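You operate a simulated robot arm through the tools that you are given. There is no shell and no other tool.

The job below is to be done with a simulated robot arm. You get a single attempt, and the scene is never put back.

JOB
Pour juice into the checked mug and shut the bottle.
Fine: over half full, nothing spilt; stand the bottle back where it was. Set down upright: juice bottle.

Only the result counts: the job must be done as asked and must still hold three seconds after the hand-in. Knocking over, shifting, dropping, spilling or breaking anything else fails it.

ROBOT AND FRAMES
A 6-joint arm with a two-finger parallel gripper, fixed in place. Base frame: the origin is on the floor under the middle of its stand, x ahead of it, y to its left, z up. Lengths are in m, angles in degrees, forces in N, time in s.
With the tool pointing down near the work surface it reaches from about 0.26 to 0.68 m from the base axis. Its first joint turns from -66.0 to 66.0 degrees. Payload 2.9 kg.
Tool frame: the origin (TCP) lies between the finger pads and is the grasp point; the fingertips stand 0.03 m ahead of it; z points along the fingers, y is the line along which they close. The gripper opens to 0.11 m. The fingers are 0.02 m wide and 0.01 m thick; the gripper's body (0.048 by 0.112 m) begins 0.055 m behind the TCP.
Orientation is that of the tool frame in the base frame, as a unit quaternion [x, y, z, w]. With the fingers straight down and closing along the base's y, the tool's x points along the base's -x, its y along +y and its z along -z.

CONTROLS
- The arm moves only by the tool move_arm. Its argument "deltas" is a list of rows, each a list of 3 entries, a list of its own where there are three numbers: the shift along the base's x, y, z in units of 500 mm (1.0 is 500 mm), then the turn, a rotation vector about the base's x, y, z in units of 90 degrees (1.0 is 90 degrees), then the opening, from 0 (shut) to 1 (fully open). In form: [[[tx, ty, tz], [ax, ay, az], grip], ...]. A call has 1 to 20 rows; each row is the pose to reach, as a shift and turn from the pose commanded when the call began. A call with a number of a shift or a turn outside -1 to 1 is refused whole. A row lasts 0.2 s, in which the tool goes at most 0.05 m and 8.6 degrees; a call with a longer step from one row to the next is refused whole, and so is a gripper value outside its range. A pose out of reach is approached as far as the arm can. The call stops where the force on the tool passes 40 N (or 10 N more than at its start, if that is more) or the arm is blocked; 0.2 s more then pass. The fingers move at their own pace (about 0.108 m/s each) and stop on an object; they squeeze with about 36 N. The grip force told is the motor's: it shows also when the fingers shut on nothing. Time passes only in rows, and 0.2 s behind the last, so rows that repeat a pose let the fingers close. It gives the time, the measured TCP pose, the force on the tool (base axes), the opening and the grip force at its end, in the units of the frame above (readings bear some noise), with the torque about the TCP (base axes, N m) and any sound that the robot's microphone picked up, and new pictures: "pictures" is both (left out), scene, wrist or none.
- Cameras (640 x 400 px; columns grow to the right, rows downward): "scene" is fixed at [0.0855, 0.4428, 1.3998]; the picture's right is [-0.81, -0.58, 0.00], its down [-0.29, 0.40, -0.87] and it looks along [0.51, -0.71, -0.49] (base axes); focal length 344 px, centre (320, 200). "wrist" rides on the gripper at [0.072, 0.017, -0.103] in the tool frame; the picture's right is [-0.23, 0.97, 0.00], its down [-0.76, -0.18, -0.62] and it looks along [-0.61, -0.14, 0.78] (tool axes); focal length 222 px, centre (320, 200). There is no depth. A picture from a camera that has moved, and an enlarged one, comes with that camera's place and axes in the base frame and with its lens. The place of the scene camera against the robot may be out by one fixed shift of up to 0.025 m in any direction.
- enlarge(camera, box): a new picture of the part [left, top, right, bottom] of that camera's present view, enlarged. It takes no simulated time.
- close_job(): hands the job in; it is judged then, once.

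Nothing tells you positions but the pictures and the camera data. Unless the task says otherwise, let go and move clear before handing in.

The tools are called after "Emit:" as name(argument=value, ...) on one line, values as JSON. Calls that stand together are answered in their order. move_arm: Moves the arm, as the interface text tells. Its arguments: {"type":"object","properties":{"deltas":{"type":"array","items":{"type":"array"}},"pictures":{"type":"string","enum":["both","scene","wrist","none"]}},"required":["deltas"]} The other tools are called the same way: enlarge (camera, box) takes an enlarged picture of a part of a camera's view; close_job () hands the job in.

At the start:

```text
time_s: 0.0
position: [0.3605, 0.0299, 1.1503]
orientation: [0.0, 1.0, 0.001, 0.001]
wrist_force: [-0.1, -0.7, 0.3]
torque: [-0.01, 0.02, -0.03]
grip_width: 0.1099
finger_force: 0.2
```

scene: 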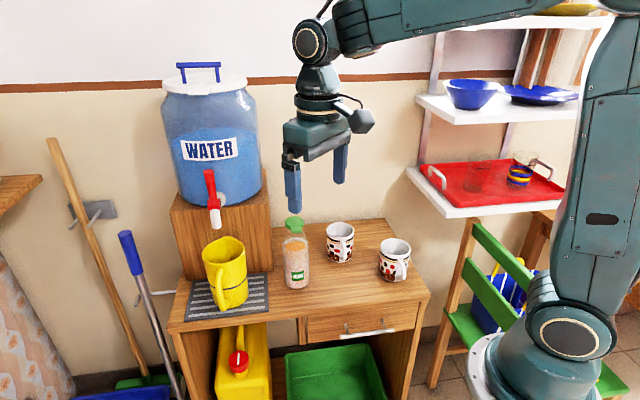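
wrist: 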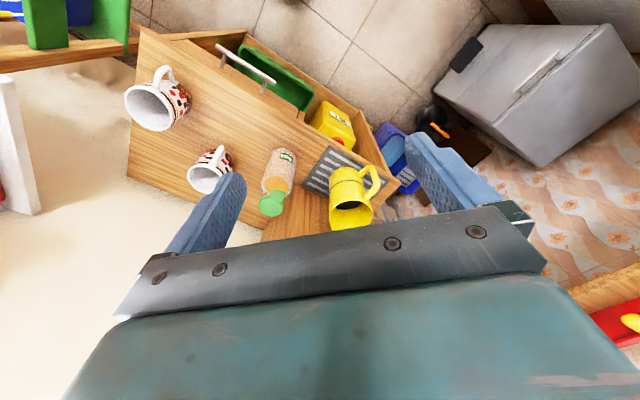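

I see a small desk with a juice bottle (green cap), two patterned mugs, a yellow pitcher on a mat and a water dispenser. I'll enlarge the views first to tell which mug is checked and how the bottle is closed.

Emit:
enlarge(camera="scene", box=[260, 200, 440, 312])

Emit:
enlarge(camera="wrist", box=[100, 50, 300, 225])

Emit:
enlarge(camera="scene", box=[160, 180, 340, 340])

```text
3.56 times, centred on (350, 256) of scene
camera zoom: at [0.0855, 0.4428, 1.3998], right [-0.81, -0.58, 0.0], down [-0.29, 0.4, -0.87], along [0.51, -0.71, -0.49], focal length 1221 px, centre (213, 1)
```

zoom: 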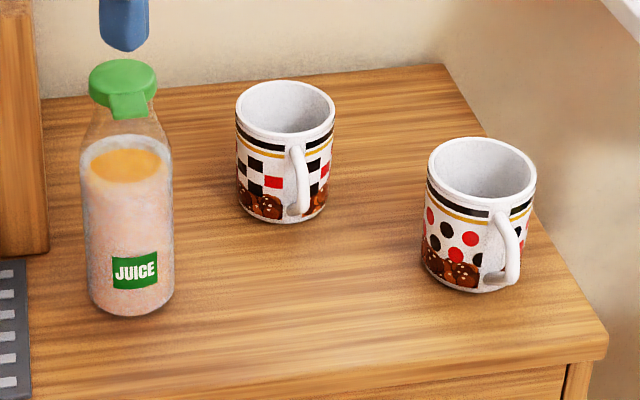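

```text
2.29 times, centred on (200, 138) of wrist
camera zoom: at [0.2885, 0.0476, 1.2549], right [0.23, 0.97, 0.0], down [0.76, -0.18, 0.62], along [0.61, -0.14, -0.78], focal length 508 px, centre (594, 343)
```

zoom: 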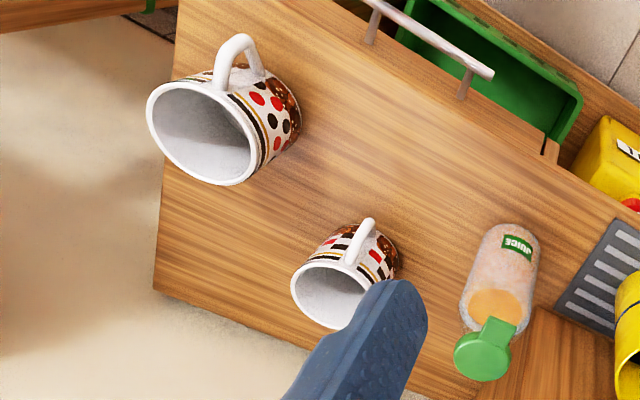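

```text
2.50 times, centred on (250, 260) of scene
camera zoom: at [0.0855, 0.4428, 1.3998], right [-0.81, -0.58, 0.0], down [-0.29, 0.4, -0.87], along [0.51, -0.71, -0.49], focal length 859 px, centre (495, 50)
```

zoom: 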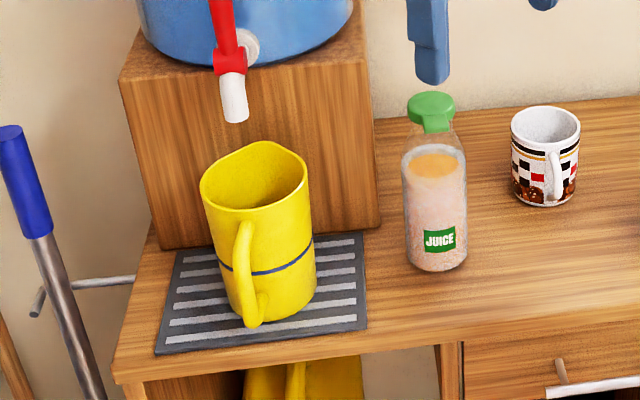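

The checked mug is the one nearer the bottle. I put it roughly at (0.45, -0.19) and the bottle at roughly (0.58, -0.13). The green cap looks hinged, so I'll move the wrist camera closer to locate both and inspect the cap.

Emit:
move_arm(deltas=[[[0.04, -0.04, -0.06], [0, 0, 0], 1], [[0.08, -0.08, -0.12], [0, 0, 0], 1], [[0.12, -0.12, -0.18], [0, 0, 0], 1], [[0.12, -0.12, -0.18], [0, 0, 0], 1]], pictures="both")

```text
time_s: 1.0
position: [0.4199, -0.0314, 1.0612]
orientation: [0.0, 1.0, 0.0, 0.0]
wrist_force: [0.8, -0.1, 0.2]
torque: [0.02, 0.0, -0.01]
grip_width: 0.1098
finger_force: 0.1
camera wrist: at [0.3481, -0.0136, 1.1655], right [0.23, 0.97, 0.0], down [0.76, -0.18, 0.62], along [0.61, -0.14, -0.78], focal length 222 px, centre (320, 200)
```

scene: 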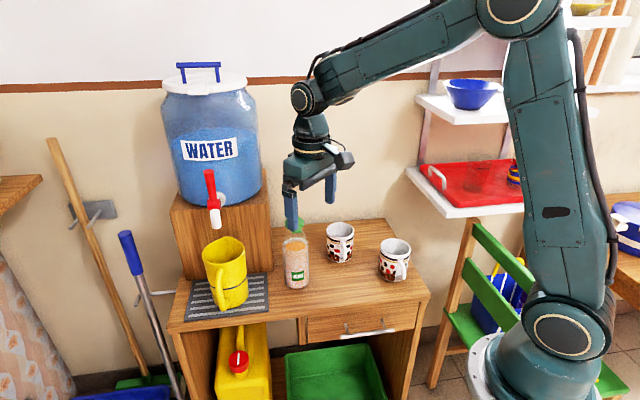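
wrist: 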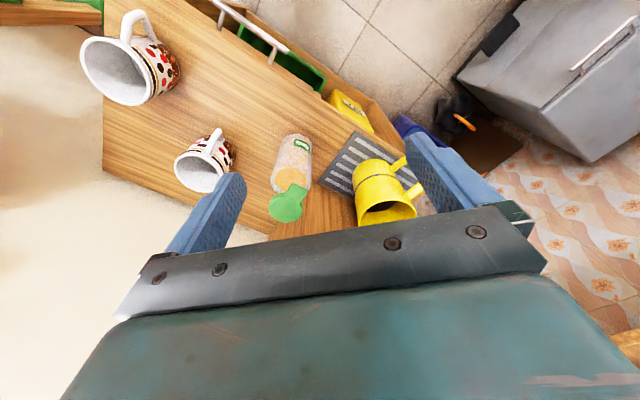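

Emit:
enlarge(camera="wrist", box=[70, 0, 270, 200])

Emit:
enlarge(camera="wrist", box=[230, 120, 350, 240])

Emit:
enlarge(camera="wrist", box=[320, 80, 460, 240])

Emit:
enlarge(camera="scene", box=[270, 200, 360, 300])

```text
2.00 times, centred on (170, 100) of wrist
camera zoom: at [0.3481, -0.0136, 1.1655], right [0.23, 0.97, 0.0], down [0.76, -0.18, 0.62], along [0.61, -0.14, -0.78], focal length 444 px, centre (620, 400)
```

zoom: 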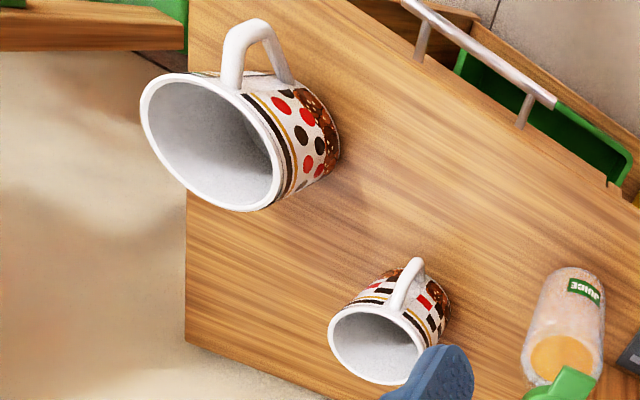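

```text
3.33 times, centred on (290, 180) of wrist
camera zoom: at [0.3481, -0.0136, 1.1655], right [0.23, 0.97, 0.0], down [0.76, -0.18, 0.62], along [0.61, -0.14, -0.78], focal length 740 px, centre (420, 267)
```

zoom: 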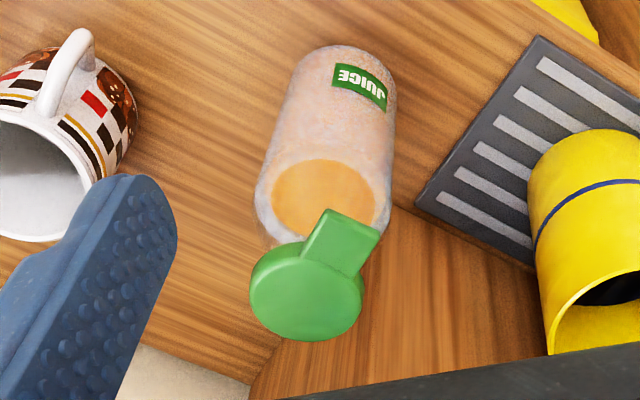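

```text
2.50 times, centred on (390, 160) of wrist
camera zoom: at [0.3481, -0.0136, 1.1655], right [0.23, 0.97, 0.0], down [0.76, -0.18, 0.62], along [0.61, -0.14, -0.78], focal length 555 px, centre (145, 300)
```

zoom: 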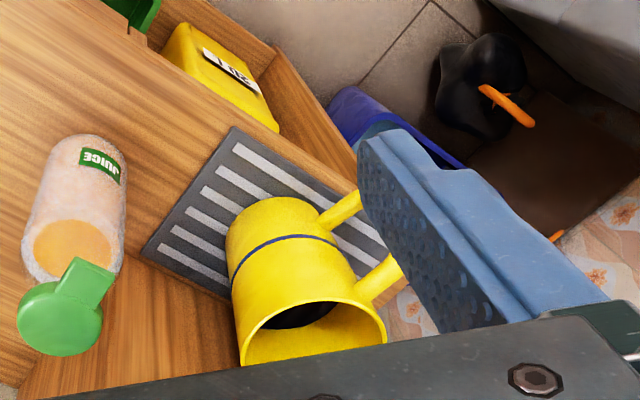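

```text
4.00 times, centred on (315, 250) of scene
camera zoom: at [0.0856, 0.4428, 1.3998], right [-0.81, -0.58, 0.0], down [-0.29, 0.4, -0.87], along [0.51, -0.71, -0.49], focal length 1374 px, centre (340, 0)
```

zoom: 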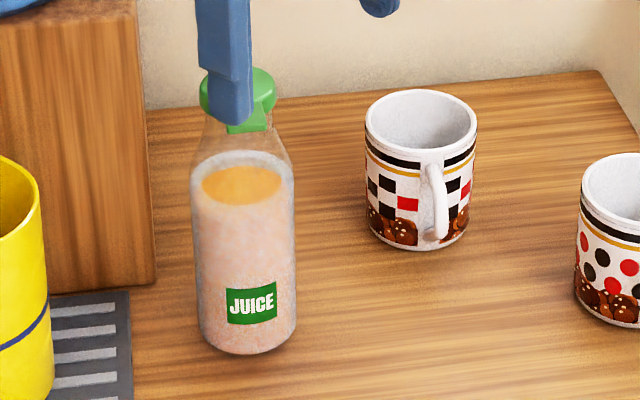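

The cap is a green disc with a tab sticking out towards the scene camera, so it looks like a flip lid. My estimates are bottle about (0.535, -0.105), cap at z about 0.93, and mug about (0.515, -0.285). Next I'll pitch the tool 45° to see the cap from the side.

Emit:
move_arm(deltas=[[[-0.01, -0.025, -0.04], [0, -0.083, 0], 1], [[-0.02, -0.05, -0.08], [0, -0.166, 0], 1], [[-0.03, -0.075, -0.12], [0, -0.25, 0], 1], [[-0.04, -0.1, -0.16], [0, -0.333, 0], 1], [[-0.04, -0.12, -0.2], [0, -0.416, 0], 1], [[-0.04, -0.14, -0.24], [0, -0.5, 0], 1], [[-0.04, -0.14, -0.24], [0, -0.5, 0], 1]], pictures="both")

```text
time_s: 2.6
position: [0.3994, -0.1024, 0.9404]
orientation: [0.0, 0.924, 0.0, 0.383]
wrist_force: [-0.5, 0.7, -0.2]
torque: [0.0, 0.0, -0.02]
grip_width: 0.1098
finger_force: 0.0
camera wrist: at [0.2759, -0.0835, 0.9631], right [0.16, 0.97, 0.16], down [0.1, -0.18, 0.98], along [0.98, -0.14, -0.12], focal length 222 px, centre (320, 200)
```

scene: 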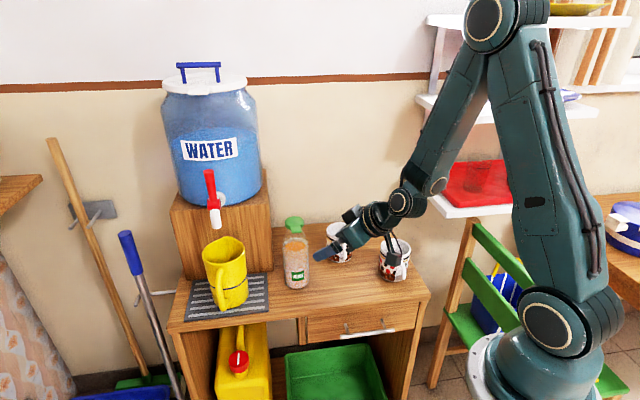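
wrist: 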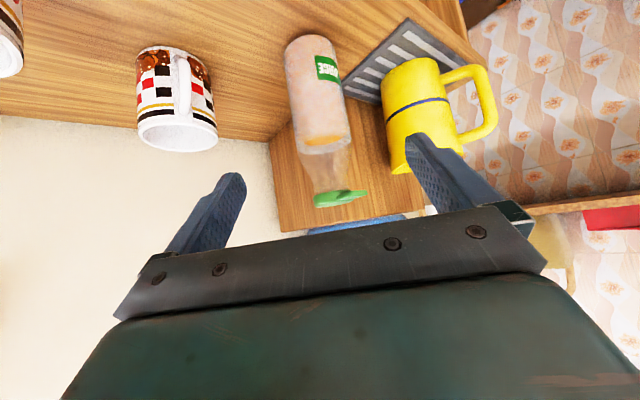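

Emit:
enlarge(camera="wrist", box=[270, 120, 390, 220])

Emit:
enlarge(camera="wrist", box=[100, 20, 360, 220])

Emit:
enlarge(camera="scene", box=[270, 200, 420, 300])

```text
4.00 times, centred on (330, 170) of wrist
camera zoom: at [0.2759, -0.0835, 0.9631], right [0.16, 0.97, 0.16], down [0.1, -0.18, 0.98], along [0.98, -0.14, -0.12], focal length 888 px, centre (280, 320)
```

zoom: 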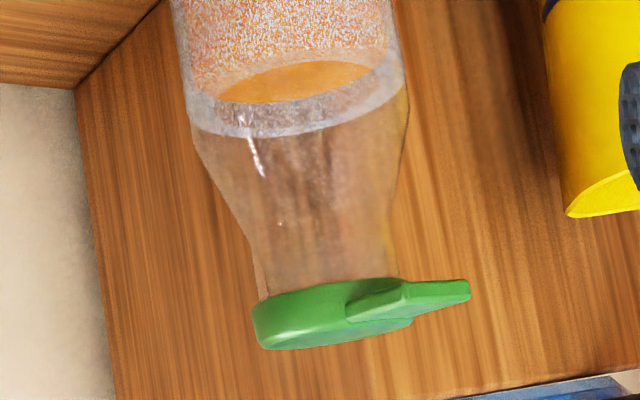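

```text
2.00 times, centred on (230, 120) of wrist
camera zoom: at [0.2759, -0.0835, 0.9631], right [0.16, 0.97, 0.16], down [0.1, -0.18, 0.98], along [0.98, -0.14, -0.12], focal length 444 px, centre (500, 360)
```

zoom: 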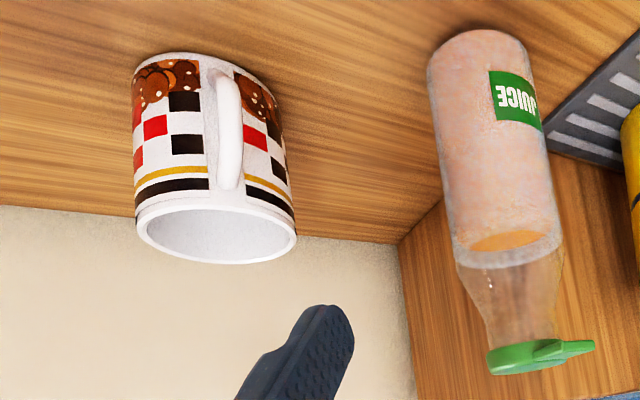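

```text
4.00 times, centred on (345, 250) of scene
camera zoom: at [0.0855, 0.4428, 1.3998], right [-0.81, -0.58, 0.0], down [-0.29, 0.4, -0.87], along [0.51, -0.71, -0.49], focal length 1374 px, centre (220, 0)
```

zoom: 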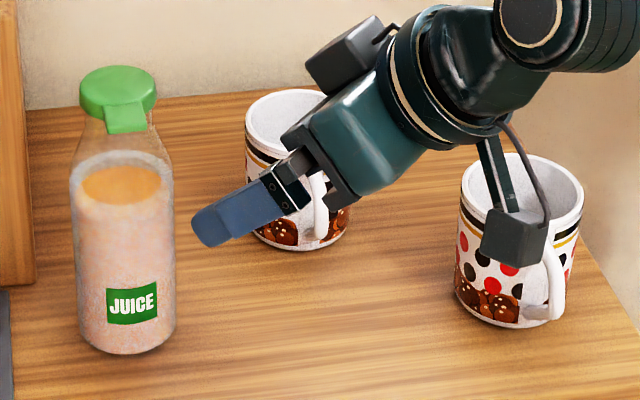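

The wrist views put the cap at about (0.532, -0.104, 0.933), with a flat tab sticking out towards (-0.7, +0.7). The mug rim is about (0.50, -0.267, 0.833) and the tabletop z is about 0.75. I'll look closely at the tab before trying to lift it.

Emit:
enlarge(camera="wrist", box=[305, 175, 385, 225])

Emit:
enlarge(camera="scene", box=[275, 205, 325, 245])

```text
8.00 times, centred on (345, 200) of wrist
camera zoom: at [0.2759, -0.0835, 0.9631], right [0.16, 0.97, 0.16], down [0.1, -0.18, 0.98], along [0.98, -0.14, -0.12], focal length 1777 px, centre (120, 200)
```

zoom: 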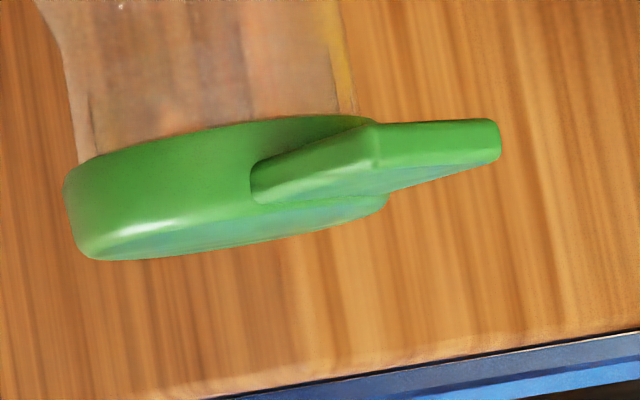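

```text
10.00 times, centred on (300, 225) of scene
camera zoom: at [0.0855, 0.4428, 1.3998], right [-0.81, -0.58, 0.0], down [-0.29, 0.4, -0.87], along [0.51, -0.71, -0.49], focal length 3435 px, centre (520, -50)
```

zoom: 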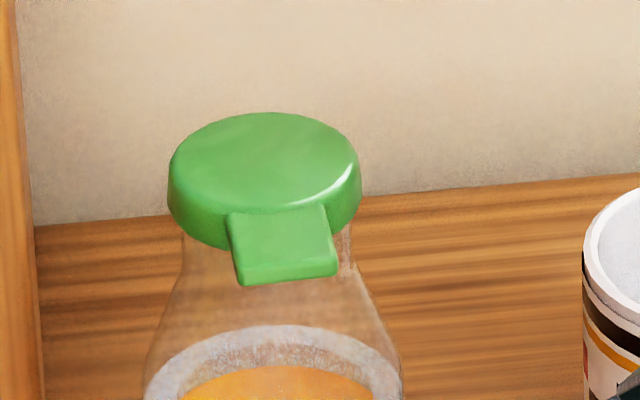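

The lid is a flip cap with a short thumb tab whose underside is at z about 0.931. I'll open it by pushing that tab up with closed fingers, coming from the tab side. First I'll turn the tool horizontal at yaw -45° and stop well back from the bottle.

Emit:
move_arm(deltas=[[[0.0, 0.022, 0.0], [-0.0245, -0.0592, -0.0592], 0], [[0.0, 0.044, 0.0], [-0.049, -0.1184, -0.1184], 0], [[0.0, 0.066, 0.0], [-0.0735, -0.1776, -0.1776], 0], [[0.02, 0.088, -0.01], [-0.098, -0.2368, -0.2368], 0], [[0.04, 0.11, -0.02], [-0.1225, -0.296, -0.296], 0], [[0.06, 0.132, -0.03], [-0.147, -0.3552, -0.3552], 0], [[0.07, 0.154, -0.045], [-0.1715, -0.4144, -0.4144], 0], [[0.08, 0.176, -0.062], [-0.196, -0.4736, -0.4736], 0], [[0.08, 0.176, -0.062], [-0.196, -0.4736, -0.4736], 0]], pictures="both")

```text
time_s: 4.6
position: [0.4669, 0.0104, 0.9242]
orientation: [0.291, 0.688, -0.259, 0.612]
wrist_force: [-0.7, 0.9, -0.1]
torque: [0.01, 0.02, -0.01]
grip_width: 0.0001
finger_force: 36.7
out of reach, approached as far as the arm can: row 2, 3, 4, 5, 6, 7, 8, 9
camera wrist: at [0.4009, 0.1034, 0.8647], right [0.72, 0.66, 0.23], down [-0.5, 0.26, 0.83], along [0.49, -0.71, 0.51], focal length 222 px, centre (320, 200)
```

scene: 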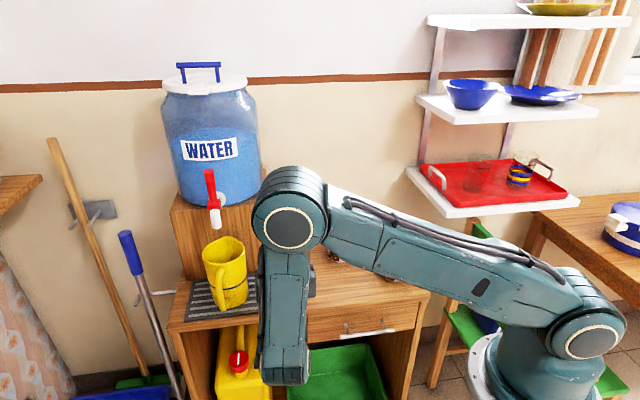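
wrist: 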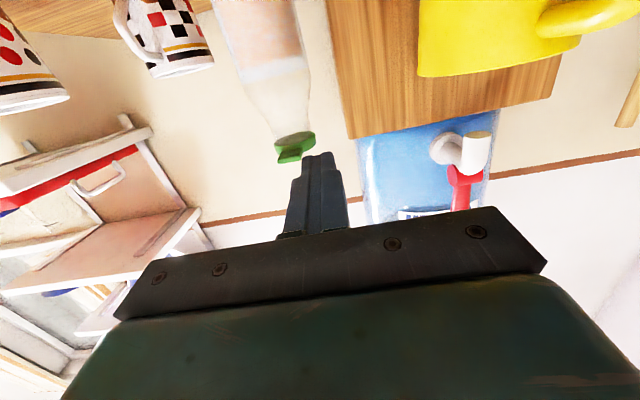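

The bottle and tab are still untouched, but the arm came up short of the exact pose because a horizontal tool puts the wrist too close to the base. I'll make a small test move towards the tab side to see what is reachable there.

Emit:
move_arm(deltas=[[[0.028, -0.028, 0.0], [0, 0, 0], 0], [[0.056, -0.056, 0.0], [0, 0, 0], 0], [[0.056, -0.056, 0.0], [0, 0, 0], 0]], pictures="both")

```text
time_s: 5.4
position: [0.4922, -0.0174, 0.9239]
orientation: [0.291, 0.689, -0.259, 0.612]
wrist_force: [0.0, -0.3, 0.0]
torque: [0.01, -0.01, -0.01]
grip_width: 0.0001
finger_force: 36.5
camera wrist: at [0.4272, 0.0752, 0.8645], right [0.72, 0.66, 0.23], down [-0.5, 0.26, 0.83], along [0.49, -0.71, 0.51], focal length 222 px, centre (320, 200)
```

scene: 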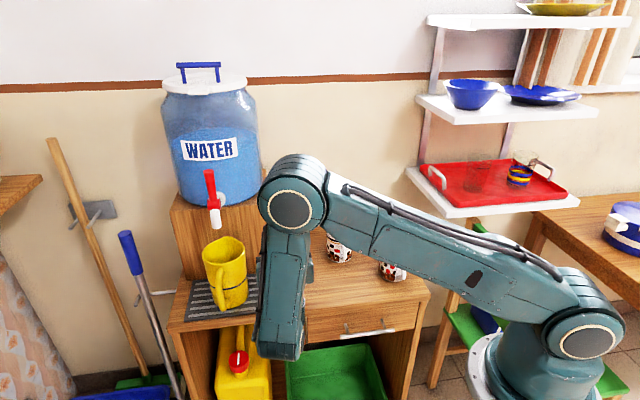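
wrist: 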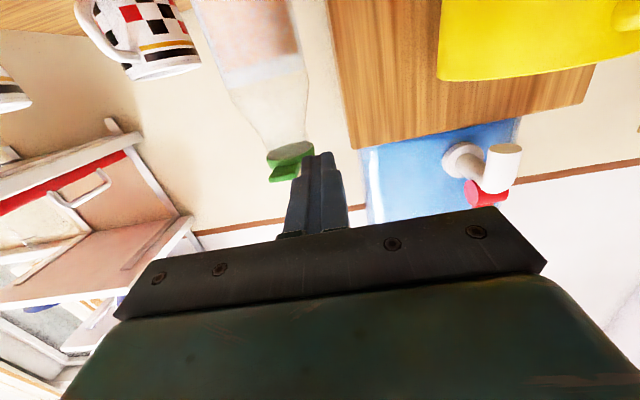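

That pose is reachable: tool at yaw -45°, nearly level, with the fingers closed. I'll zoom in to check how the fingertip lines up with the tab.

Emit:
enlarge(camera="wrist", box=[240, 110, 360, 210])

Emit:
enlarge(camera="scene", box=[240, 200, 360, 300])

```text
4.00 times, centred on (300, 160) of wrist
camera zoom: at [0.4272, 0.0752, 0.8645], right [0.72, 0.66, 0.23], down [-0.5, 0.26, 0.83], along [0.49, -0.71, 0.51], focal length 888 px, centre (400, 360)
```

zoom: 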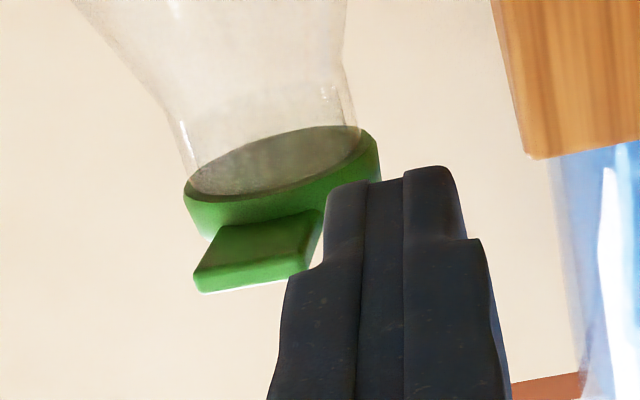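

```text
4.00 times, centred on (300, 250) of scene
camera zoom: at [0.0855, 0.4428, 1.3998], right [-0.81, -0.58, 0.0], down [-0.29, 0.4, -0.87], along [0.51, -0.71, -0.49], focal length 1374 px, centre (400, 0)
```

zoom: 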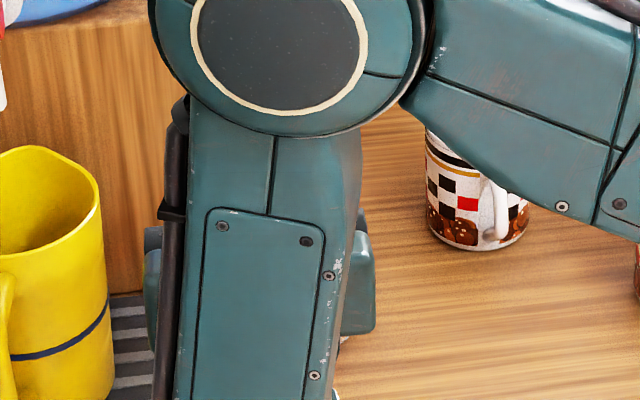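

The tab's front edge is centred at about (0.500, -0.072), its underside z is about 0.933, and the lid axis is at yaw about 137°. I'll drop the closed fingertips just below tab height and slide them under it without touching.

Emit:
move_arm(deltas=[[[0.0, 0.0, -0.02], [0, 0, 0], 0], [[-0.002, -0.03, -0.02], [0, 0, 0], 0], [[-0.004, -0.06, -0.02], [0, 0, 0], 0], [[-0.0054, -0.0854, -0.02], [0, 0, 0], 0], [[-0.0054, -0.0854, -0.02], [0, 0, 0], 0]], pictures="both")

```text
time_s: 6.6
position: [0.4911, -0.0592, 0.9132]
orientation: [0.292, 0.69, -0.259, 0.609]
wrist_force: [0.5, -0.2, 0.7]
torque: [0.0, 0.03, 0.02]
grip_width: 0.0001
finger_force: 36.4
camera wrist: at [0.4245, 0.0334, 0.8553], right [0.72, 0.66, 0.22], down [-0.49, 0.25, 0.83], along [0.49, -0.71, 0.51], focal length 222 px, centre (320, 200)
```

scene: 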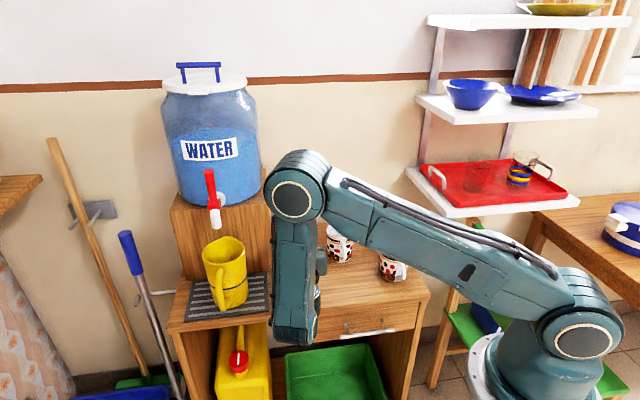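
wrist: 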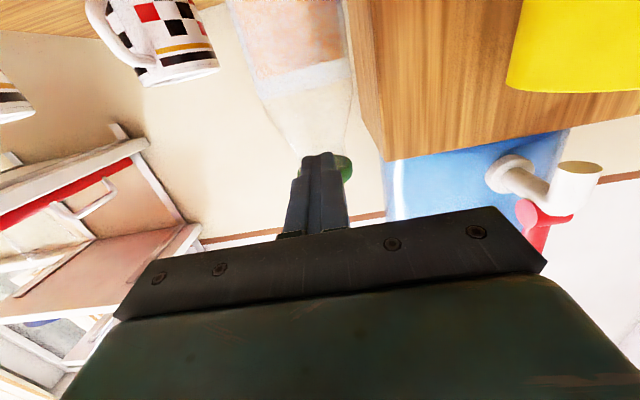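

Emit:
enlarge(camera="wrist", box=[260, 110, 380, 210])

Emit:
enlarge(camera="scene", box=[260, 200, 360, 300])

```text
4.00 times, centred on (320, 160) of wrist
camera zoom: at [0.4245, 0.0334, 0.8553], right [0.72, 0.66, 0.22], down [-0.49, 0.25, 0.83], along [0.49, -0.71, 0.51], focal length 888 px, centre (320, 360)
```

zoom: 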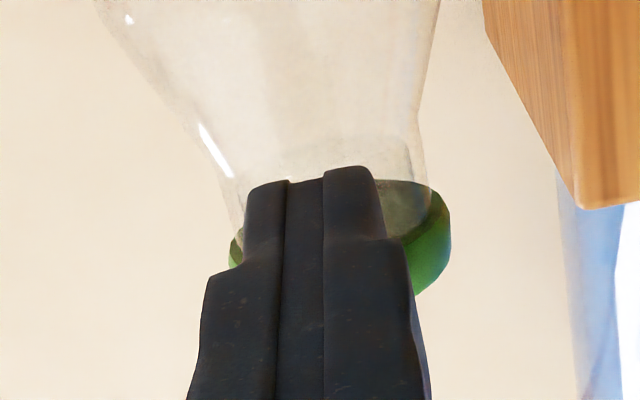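

```text
4.00 times, centred on (310, 250) of scene
camera zoom: at [0.0855, 0.4428, 1.3998], right [-0.81, -0.58, 0.0], down [-0.29, 0.4, -0.87], along [0.51, -0.71, -0.49], focal length 1374 px, centre (360, 0)
```

zoom: 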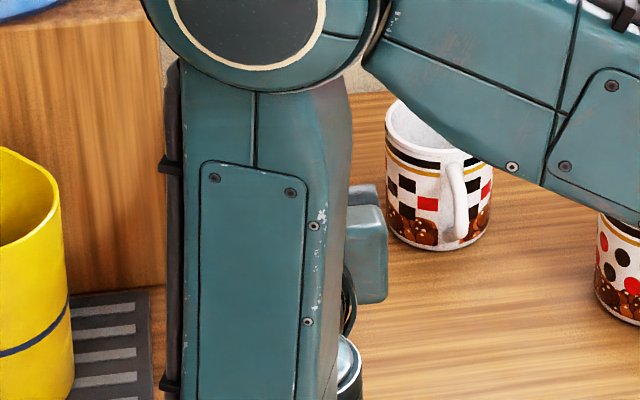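

The fingertips sit under the tab with about 1 cm of clearance. I'll raise them slowly and watch the force to see whether the lid lifts.

Emit:
move_arm(deltas=[[[0, 0, 0.008], [0, 0, 0], 0], [[0, 0, 0.016], [0, 0, 0], 0], [[0, 0, 0.022], [0, 0, 0], 0], [[0, 0, 0.028], [0, 0, 0], 0], [[0, 0, 0.034], [0, 0, 0], 0], [[0, 0, 0.04], [0, 0, 0], 0]], pictures="wrist")

Emit:
enlarge(camera="wrist", box=[240, 90, 400, 210])

```text
time_s: 8.0
position: [0.4884, -0.0604, 0.9346]
orientation: [0.29, 0.688, -0.259, 0.612]
wrist_force: [0.4, -0.5, 0.7]
torque: [-0.01, 0.02, 0.03]
grip_width: 0.0
finger_force: 36.1
camera wrist: at [0.4235, 0.0333, 0.875], right [0.72, 0.66, 0.22], down [-0.5, 0.26, 0.83], along [0.49, -0.71, 0.51], focal length 222 px, centre (320, 200)
```

wrist: 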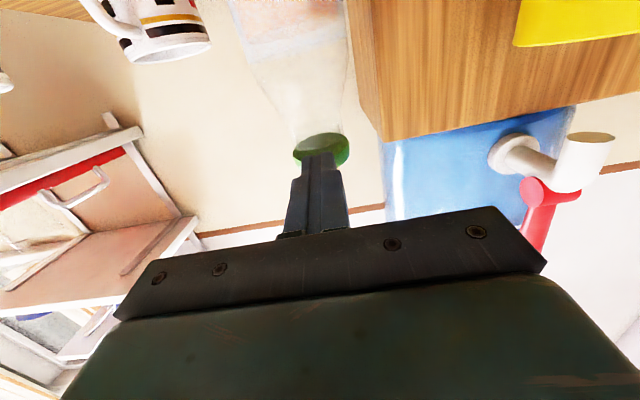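

```text
3.33 times, centred on (320, 150) of wrist
camera zoom: at [0.4235, 0.0333, 0.875], right [0.72, 0.66, 0.22], down [-0.5, 0.26, 0.83], along [0.49, -0.71, 0.51], focal length 740 px, centre (320, 367)
```

zoom: 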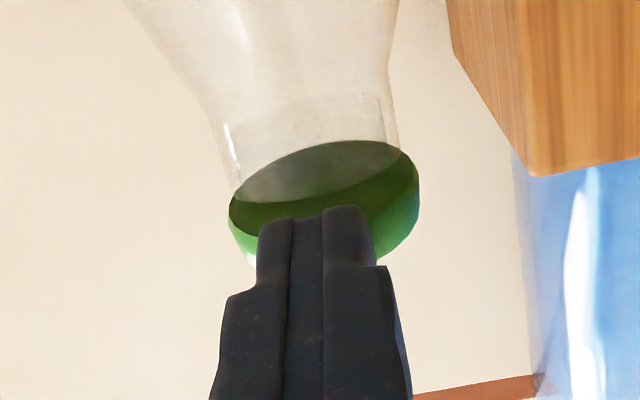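

The lid has started to lift with almost no force, and the neck and lid underside now show a gap. I'll keep pushing along the lid's arc to about 45° and check again.

Emit:
move_arm(deltas=[[[0.004, -0.004, 0.013], [0, 0, 0], 0], [[0.0075, -0.007, 0.025], [0, 0, 0], 0], [[0.011, -0.0106, 0.037], [0, 0, 0], 0], [[0.017, -0.016, 0.048], [0, 0, 0], 0], [[0.0232, -0.0222, 0.059], [0, 0, 0], 0]], pictures="both")

Emit:
enlarge(camera="wrist", box=[240, 90, 400, 210])

```text
time_s: 9.2
position: [0.4998, -0.0706, 0.9633]
orientation: [0.292, 0.688, -0.259, 0.612]
wrist_force: [0.0, -0.2, -0.5]
torque: [0.02, -0.03, 0.01]
grip_width: 0.0
finger_force: 35.5
camera wrist: at [0.4351, 0.0228, 0.9048], right [0.72, 0.66, 0.23], down [-0.5, 0.26, 0.83], along [0.49, -0.71, 0.51], focal length 222 px, centre (320, 200)
```

scene: 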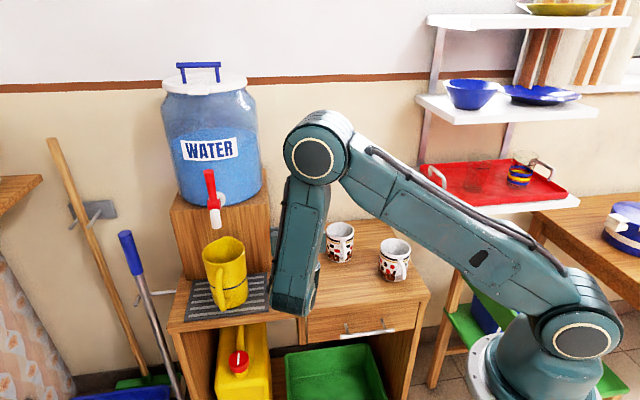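
wrist: 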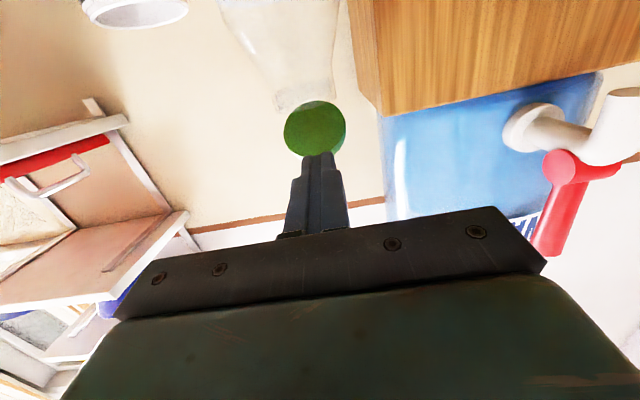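

```text
3.33 times, centred on (320, 150) of wrist
camera zoom: at [0.4351, 0.0228, 0.9048], right [0.72, 0.66, 0.23], down [-0.5, 0.26, 0.83], along [0.49, -0.71, 0.51], focal length 740 px, centre (320, 367)
```

zoom: 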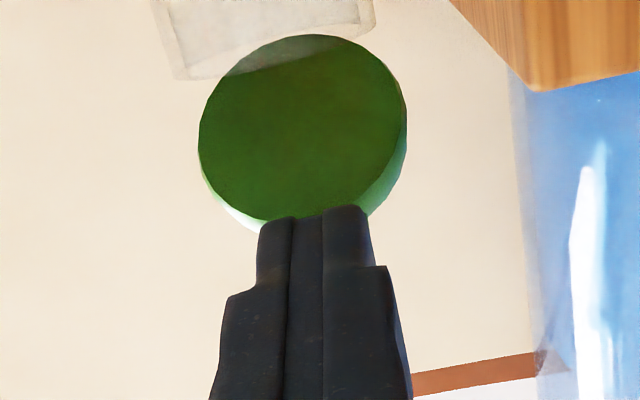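

The lid is now open about 45° and the bottle hasn't moved. I'll carry on along the arc towards vertical.

Emit:
move_arm(deltas=[[[0.008, -0.0075, 0.009], [0, 0, 0], 0], [[0.0157, -0.015, 0.017], [0, 0, 0], 0], [[0.025, -0.024, 0.022], [0, 0, 0], 0], [[0.0344, -0.033, 0.027], [0, 0, 0], 0], [[0.044, -0.0424, 0.029], [0, 0, 0], 0], [[0.054, -0.0518, 0.031], [0, 0, 0], 0]], pictures="both")

Emit:
enlarge(camera="wrist", box=[240, 90, 400, 210])

Emit:
enlarge(camera="scene", box=[260, 180, 360, 300])

```text
time_s: 10.6
position: [0.5283, -0.0952, 0.9795]
orientation: [0.292, 0.688, -0.26, 0.611]
wrist_force: [0.1, 1.4, -0.2]
torque: [0.01, 0.03, -0.03]
grip_width: 0.0
finger_force: 35.8
camera wrist: at [0.4625, -0.0035, 0.9197], right [0.72, 0.66, 0.22], down [-0.5, 0.26, 0.83], along [0.49, -0.71, 0.51], focal length 222 px, centre (320, 200)
```

scene: 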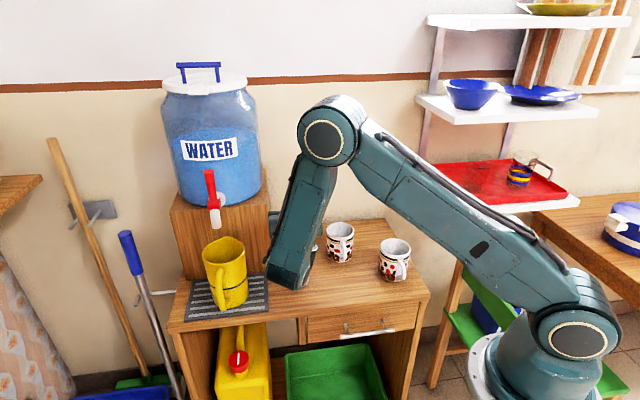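
wrist: 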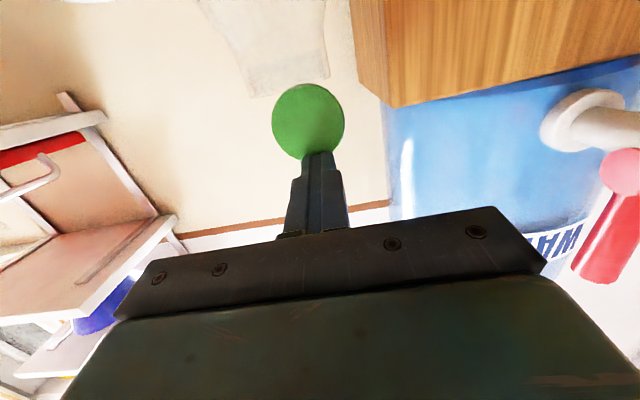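

```text
3.33 times, centred on (320, 150) of wrist
camera zoom: at [0.4625, -0.0035, 0.9197], right [0.72, 0.66, 0.22], down [-0.5, 0.26, 0.83], along [0.49, -0.71, 0.51], focal length 740 px, centre (320, 367)
```

zoom: 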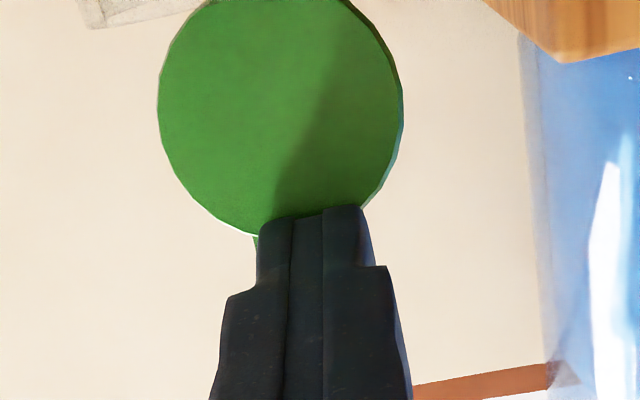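

```text
3.33 times, centred on (310, 240) of scene
camera zoom: at [0.0855, 0.4428, 1.3998], right [-0.81, -0.58, 0.0], down [-0.29, 0.4, -0.87], along [0.51, -0.71, -0.49], focal length 1145 px, centre (353, 67)
```

zoom: 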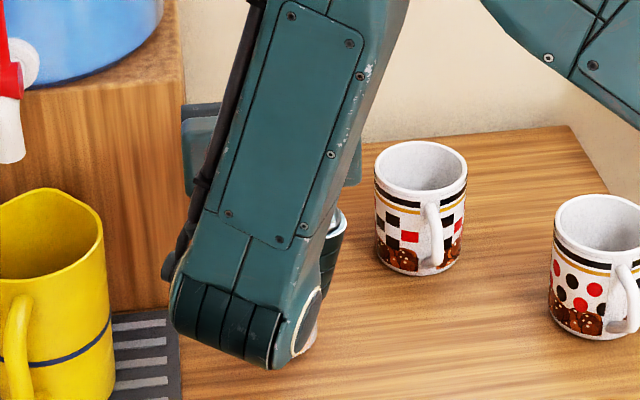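

The lid is now about upright. I'll push it about 20° past vertical so it stays open, then back off a little to see whether it holds.

Emit:
move_arm(deltas=[[[0.01, -0.0095, -0.002], [0, 0, 0], 0], [[0.02, -0.019, -0.004], [0, 0, 0], 0], [[0.027, -0.0255, -0.007], [0, 0, 0], 0], [[0.0324, -0.031, -0.01], [0, 0, 0], 0], [[0.0324, -0.031, -0.01], [0, 0, 0], 0], [[0.02, -0.019, 0.0], [0, 0, 0], 0], [[0.0, 0.0, 0.0], [0, 0, 0], 0], [[-0.02, 0.02, 0.0], [0, 0, 0], 0]], pictures="both")

Emit:
enlarge(camera="wrist", box=[240, 90, 400, 210])

```text
time_s: 12.4
position: [0.5164, -0.0862, 0.9798]
orientation: [0.291, 0.688, -0.259, 0.613]
wrist_force: [0.4, 0.9, -0.1]
torque: [0.01, -0.01, 0.0]
grip_width: 0.0
finger_force: 36.0
camera wrist: at [0.4517, 0.0064, 0.9195], right [0.72, 0.66, 0.23], down [-0.5, 0.26, 0.83], along [0.49, -0.71, 0.51], focal length 222 px, centre (320, 200)
```

scene: 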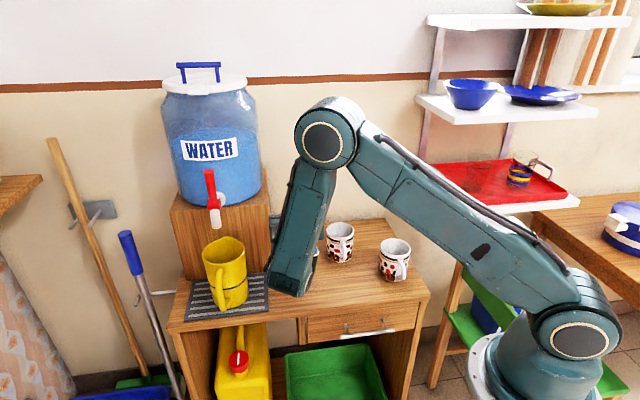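
wrist: 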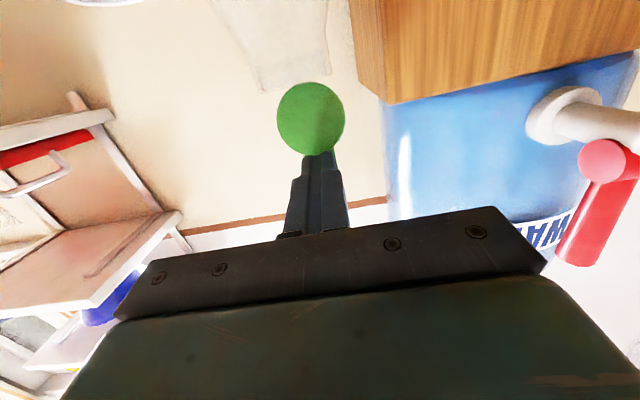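

```text
3.33 times, centred on (320, 150) of wrist
camera zoom: at [0.4517, 0.0064, 0.9195], right [0.72, 0.66, 0.23], down [-0.5, 0.26, 0.83], along [0.49, -0.71, 0.51], focal length 740 px, centre (320, 367)
```

zoom: 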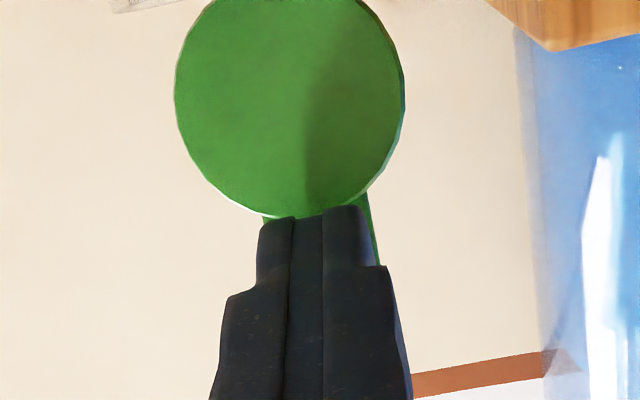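

The lid seems to hold. I'll back off further to see the whole lid and check that it stays open.

Emit:
move_arm(deltas=[[[-0.03, 0.03, 0.02], [0, 0, 0], 0], [[-0.06, 0.06, 0.04], [0, 0, 0], 0], [[-0.08, 0.1, 0.04], [0, 0, 0], 0], [[-0.08, 0.14, 0.04], [0, 0, 0], 0]], pictures="both")

Emit:
enlarge(camera="wrist", box=[200, 60, 400, 210])

Emit:
enlarge(camera="scene", box=[250, 180, 370, 300])

```text
time_s: 13.4
position: [0.478, -0.0161, 0.9968]
orientation: [0.291, 0.687, -0.26, 0.612]
wrist_force: [-1.1, -0.2, 0.6]
torque: [0.01, 0.01, -0.01]
grip_width: 0.0
finger_force: 36.2
camera wrist: at [0.4127, 0.0762, 0.9384], right [0.72, 0.66, 0.23], down [-0.5, 0.26, 0.83], along [0.49, -0.71, 0.51], focal length 222 px, centre (320, 200)
```

scene: 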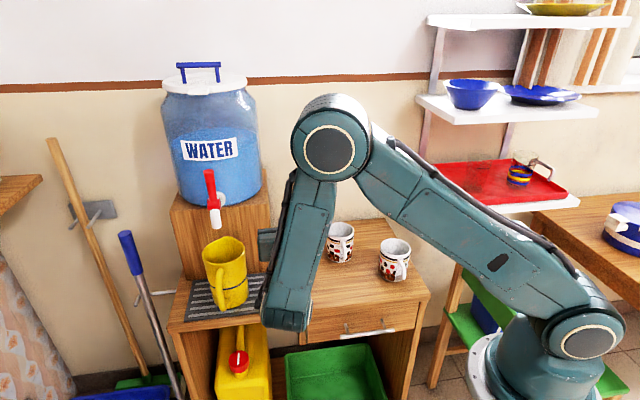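
wrist: 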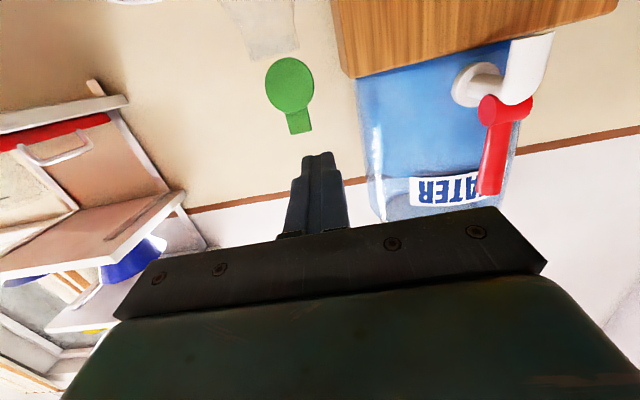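

```text
2.67 times, centred on (300, 135) of wrist
camera zoom: at [0.4127, 0.0762, 0.9384], right [0.72, 0.66, 0.23], down [-0.5, 0.26, 0.83], along [0.49, -0.71, 0.51], focal length 592 px, centre (373, 373)
```

zoom: 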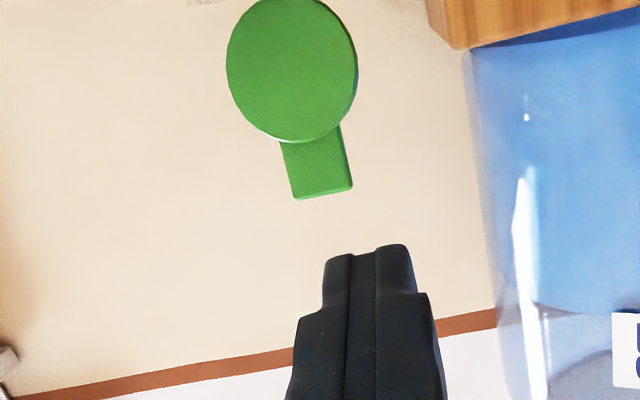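

```text
3.33 times, centred on (310, 240) of scene
camera zoom: at [0.0855, 0.4428, 1.3998], right [-0.81, -0.58, 0.0], down [-0.29, 0.4, -0.87], along [0.51, -0.71, -0.49], focal length 1145 px, centre (353, 67)
```

zoom: 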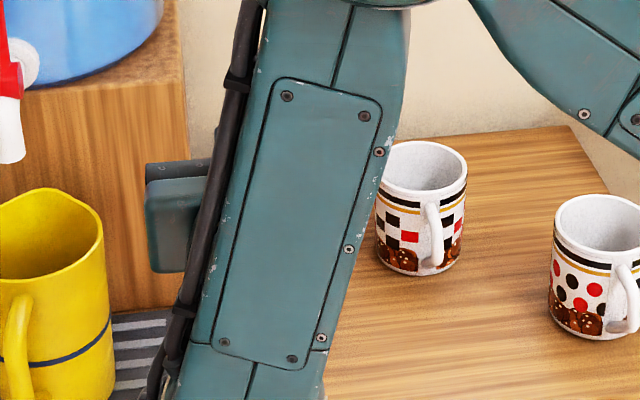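

The lid stays up on its own, on the far side from the arm. Next I'll open the fingers, line up with the bottle at yaw -46° and come down to grip height, z about 0.85, still about 9 cm short of it.

Emit:
move_arm(deltas=[[[-0.021, -0.041, 0], [0, 0, 0], 1], [[-0.021, -0.041, -0.05], [0, 0, 0], 1], [[-0.021, -0.041, -0.11], [0, 0, 0], 1], [[-0.021, -0.041, -0.17], [0, 0, 0], 1], [[-0.021, -0.041, -0.23], [0, 0, 0], 1], [[-0.021, -0.041, -0.2936], [0, 0, 0], 1], [[-0.021, -0.041, -0.2936], [0, 0, 0], 1]], pictures="both")

```text
time_s: 15.0
position: [0.4773, -0.0272, 0.855]
orientation: [0.297, 0.694, -0.259, 0.603]
wrist_force: [-0.6, -0.4, 0.3]
torque: [0.01, 0.0, -0.02]
grip_width: 0.1103
finger_force: 0.0
out of reach, approached as far as the arm can: row 4, 5, 6, 7
camera wrist: at [0.4123, 0.0661, 0.7977], right [0.73, 0.65, 0.22], down [-0.48, 0.25, 0.84], along [0.49, -0.72, 0.49], focal length 222 px, centre (320, 200)
```

scene: 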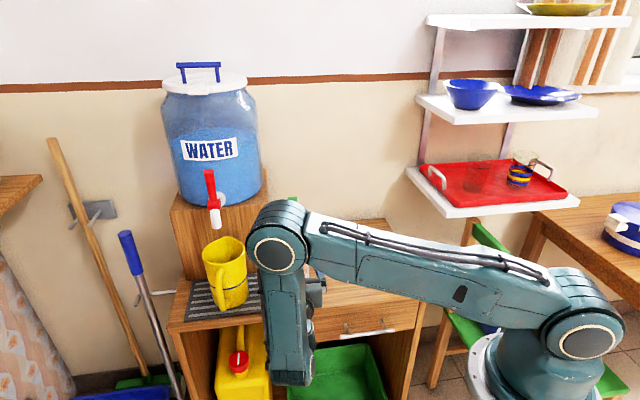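
wrist: 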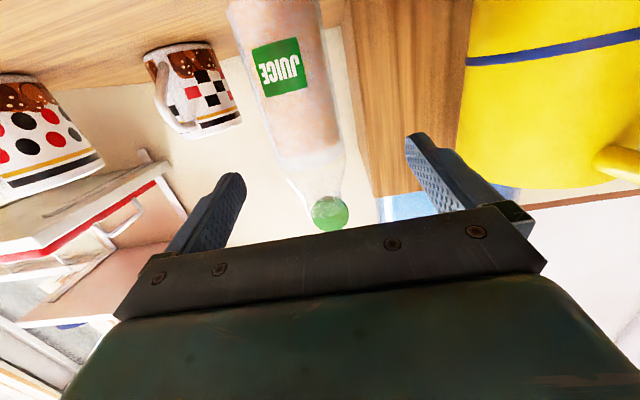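

I'm in front of the bottle at grip height. I'll zoom in to check the bottle's profile at this height and how it sits between the fingers.

Emit:
enlarge(camera="wrist", box=[200, 0, 420, 240])

Emit:
enlarge(camera="scene", box=[240, 180, 360, 300])

```text
1.67 times, centred on (310, 120) of wrist
camera zoom: at [0.4123, 0.0661, 0.7977], right [0.73, 0.65, 0.22], down [-0.48, 0.25, 0.84], along [0.49, -0.72, 0.49], focal length 370 px, centre (337, 333)
```

zoom: 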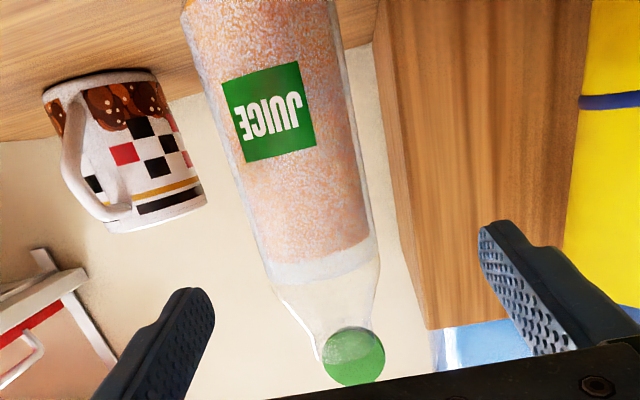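

```text
3.33 times, centred on (300, 240) of scene
camera zoom: at [0.0855, 0.4428, 1.3998], right [-0.81, -0.58, 0.0], down [-0.29, 0.4, -0.87], along [0.51, -0.71, -0.49], focal length 1145 px, centre (387, 67)
```

zoom: 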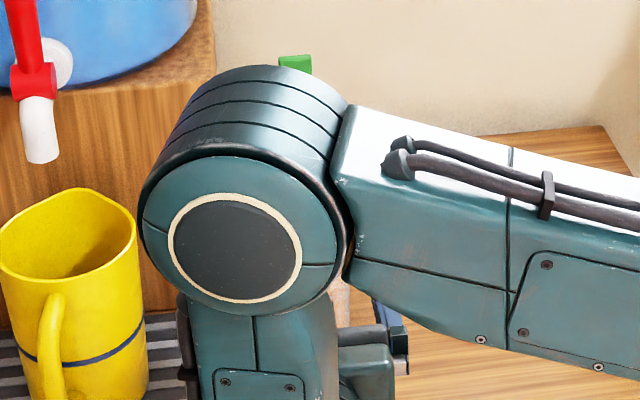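

The bottle body is straight up to z about 0.87, so I'll grip at about 0.848. I'll advance with open fingers until the bottle axis is between the pads.

Emit:
move_arm(deltas=[[[0.019, -0.028, -0.004], [0, 0, 0], 1], [[0.0396, -0.058, -0.008], [0, 0, 0], 1], [[0.062, -0.089, -0.012], [0, 0, 0], 1], [[0.0866, -0.122, -0.014], [0, 0, 0], 1], [[0.1114, -0.1536, -0.014], [0, 0, 0], 1], [[0.1114, -0.1536, -0.014], [0, 0, 0], 1]], pictures="both")

Emit:
enlarge(camera="wrist", box=[160, 60, 480, 260])

```text
time_s: 16.4
position: [0.5334, -0.1045, 0.8487]
orientation: [0.291, 0.687, -0.26, 0.613]
wrist_force: [0.7, 0.7, 0.7]
torque: [-0.01, 0.0, -0.02]
grip_width: 0.1101
finger_force: 0.0
out of reach, approached as far as the arm can: row 1, 2
camera wrist: at [0.4683, -0.012, 0.79], right [0.72, 0.66, 0.22], down [-0.5, 0.26, 0.83], along [0.49, -0.71, 0.51], focal length 222 px, centre (320, 200)
```

scene: 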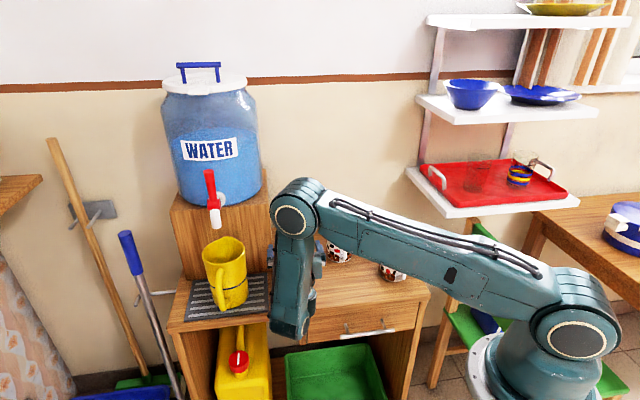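
wrist: 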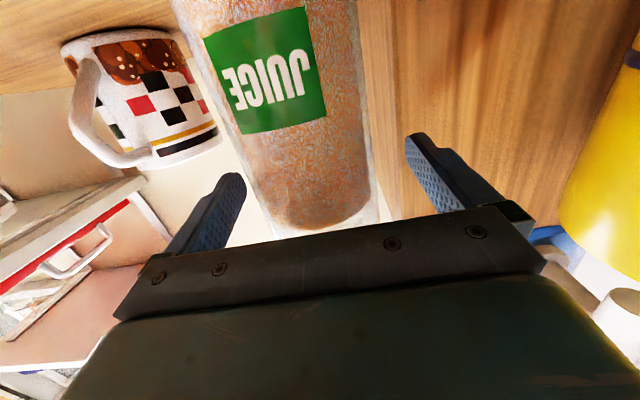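

```text
2.00 times, centred on (320, 160) of wrist
camera zoom: at [0.4683, -0.012, 0.79], right [0.72, 0.66, 0.22], down [-0.5, 0.26, 0.83], along [0.49, -0.71, 0.51], focal length 444 px, centre (320, 280)
```

zoom: 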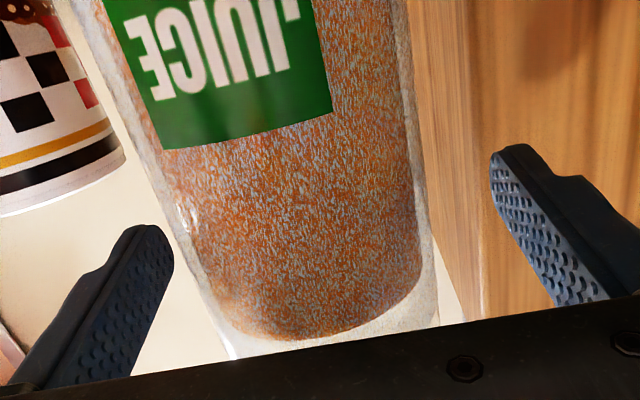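

The bottle is between the pads with clearance on both sides. Closing the gripper.

Emit:
move_arm(deltas=[[[0, 0, 0], [0, 0, 0], 0.5], [[0, 0, 0], [0, 0, 0], 0], [[0, 0, 0], [0, 0, 0], 0], [[0, 0, 0], [0, 0, 0], 0]], pictures="wrist")

```text
time_s: 17.4
position: [0.533, -0.1043, 0.8487]
orientation: [0.291, 0.687, -0.26, 0.613]
wrist_force: [-1.6, -1.3, 0.4]
torque: [-0.07, 0.02, -0.03]
grip_width: 0.0643
finger_force: 35.8
camera wrist: at [0.4682, -0.0118, 0.7901], right [0.72, 0.66, 0.22], down [-0.5, 0.26, 0.83], along [0.49, -0.71, 0.51], focal length 222 px, centre (320, 200)
```

wrist: 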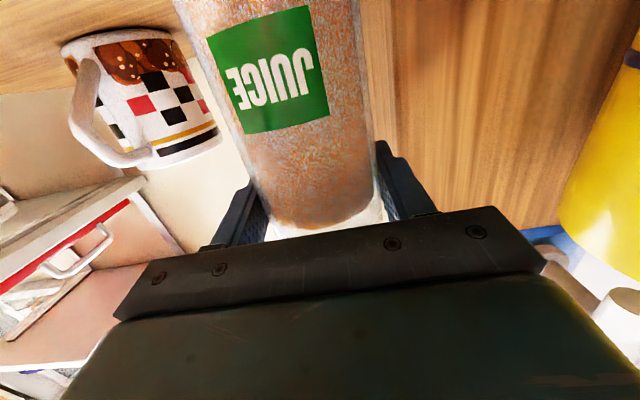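

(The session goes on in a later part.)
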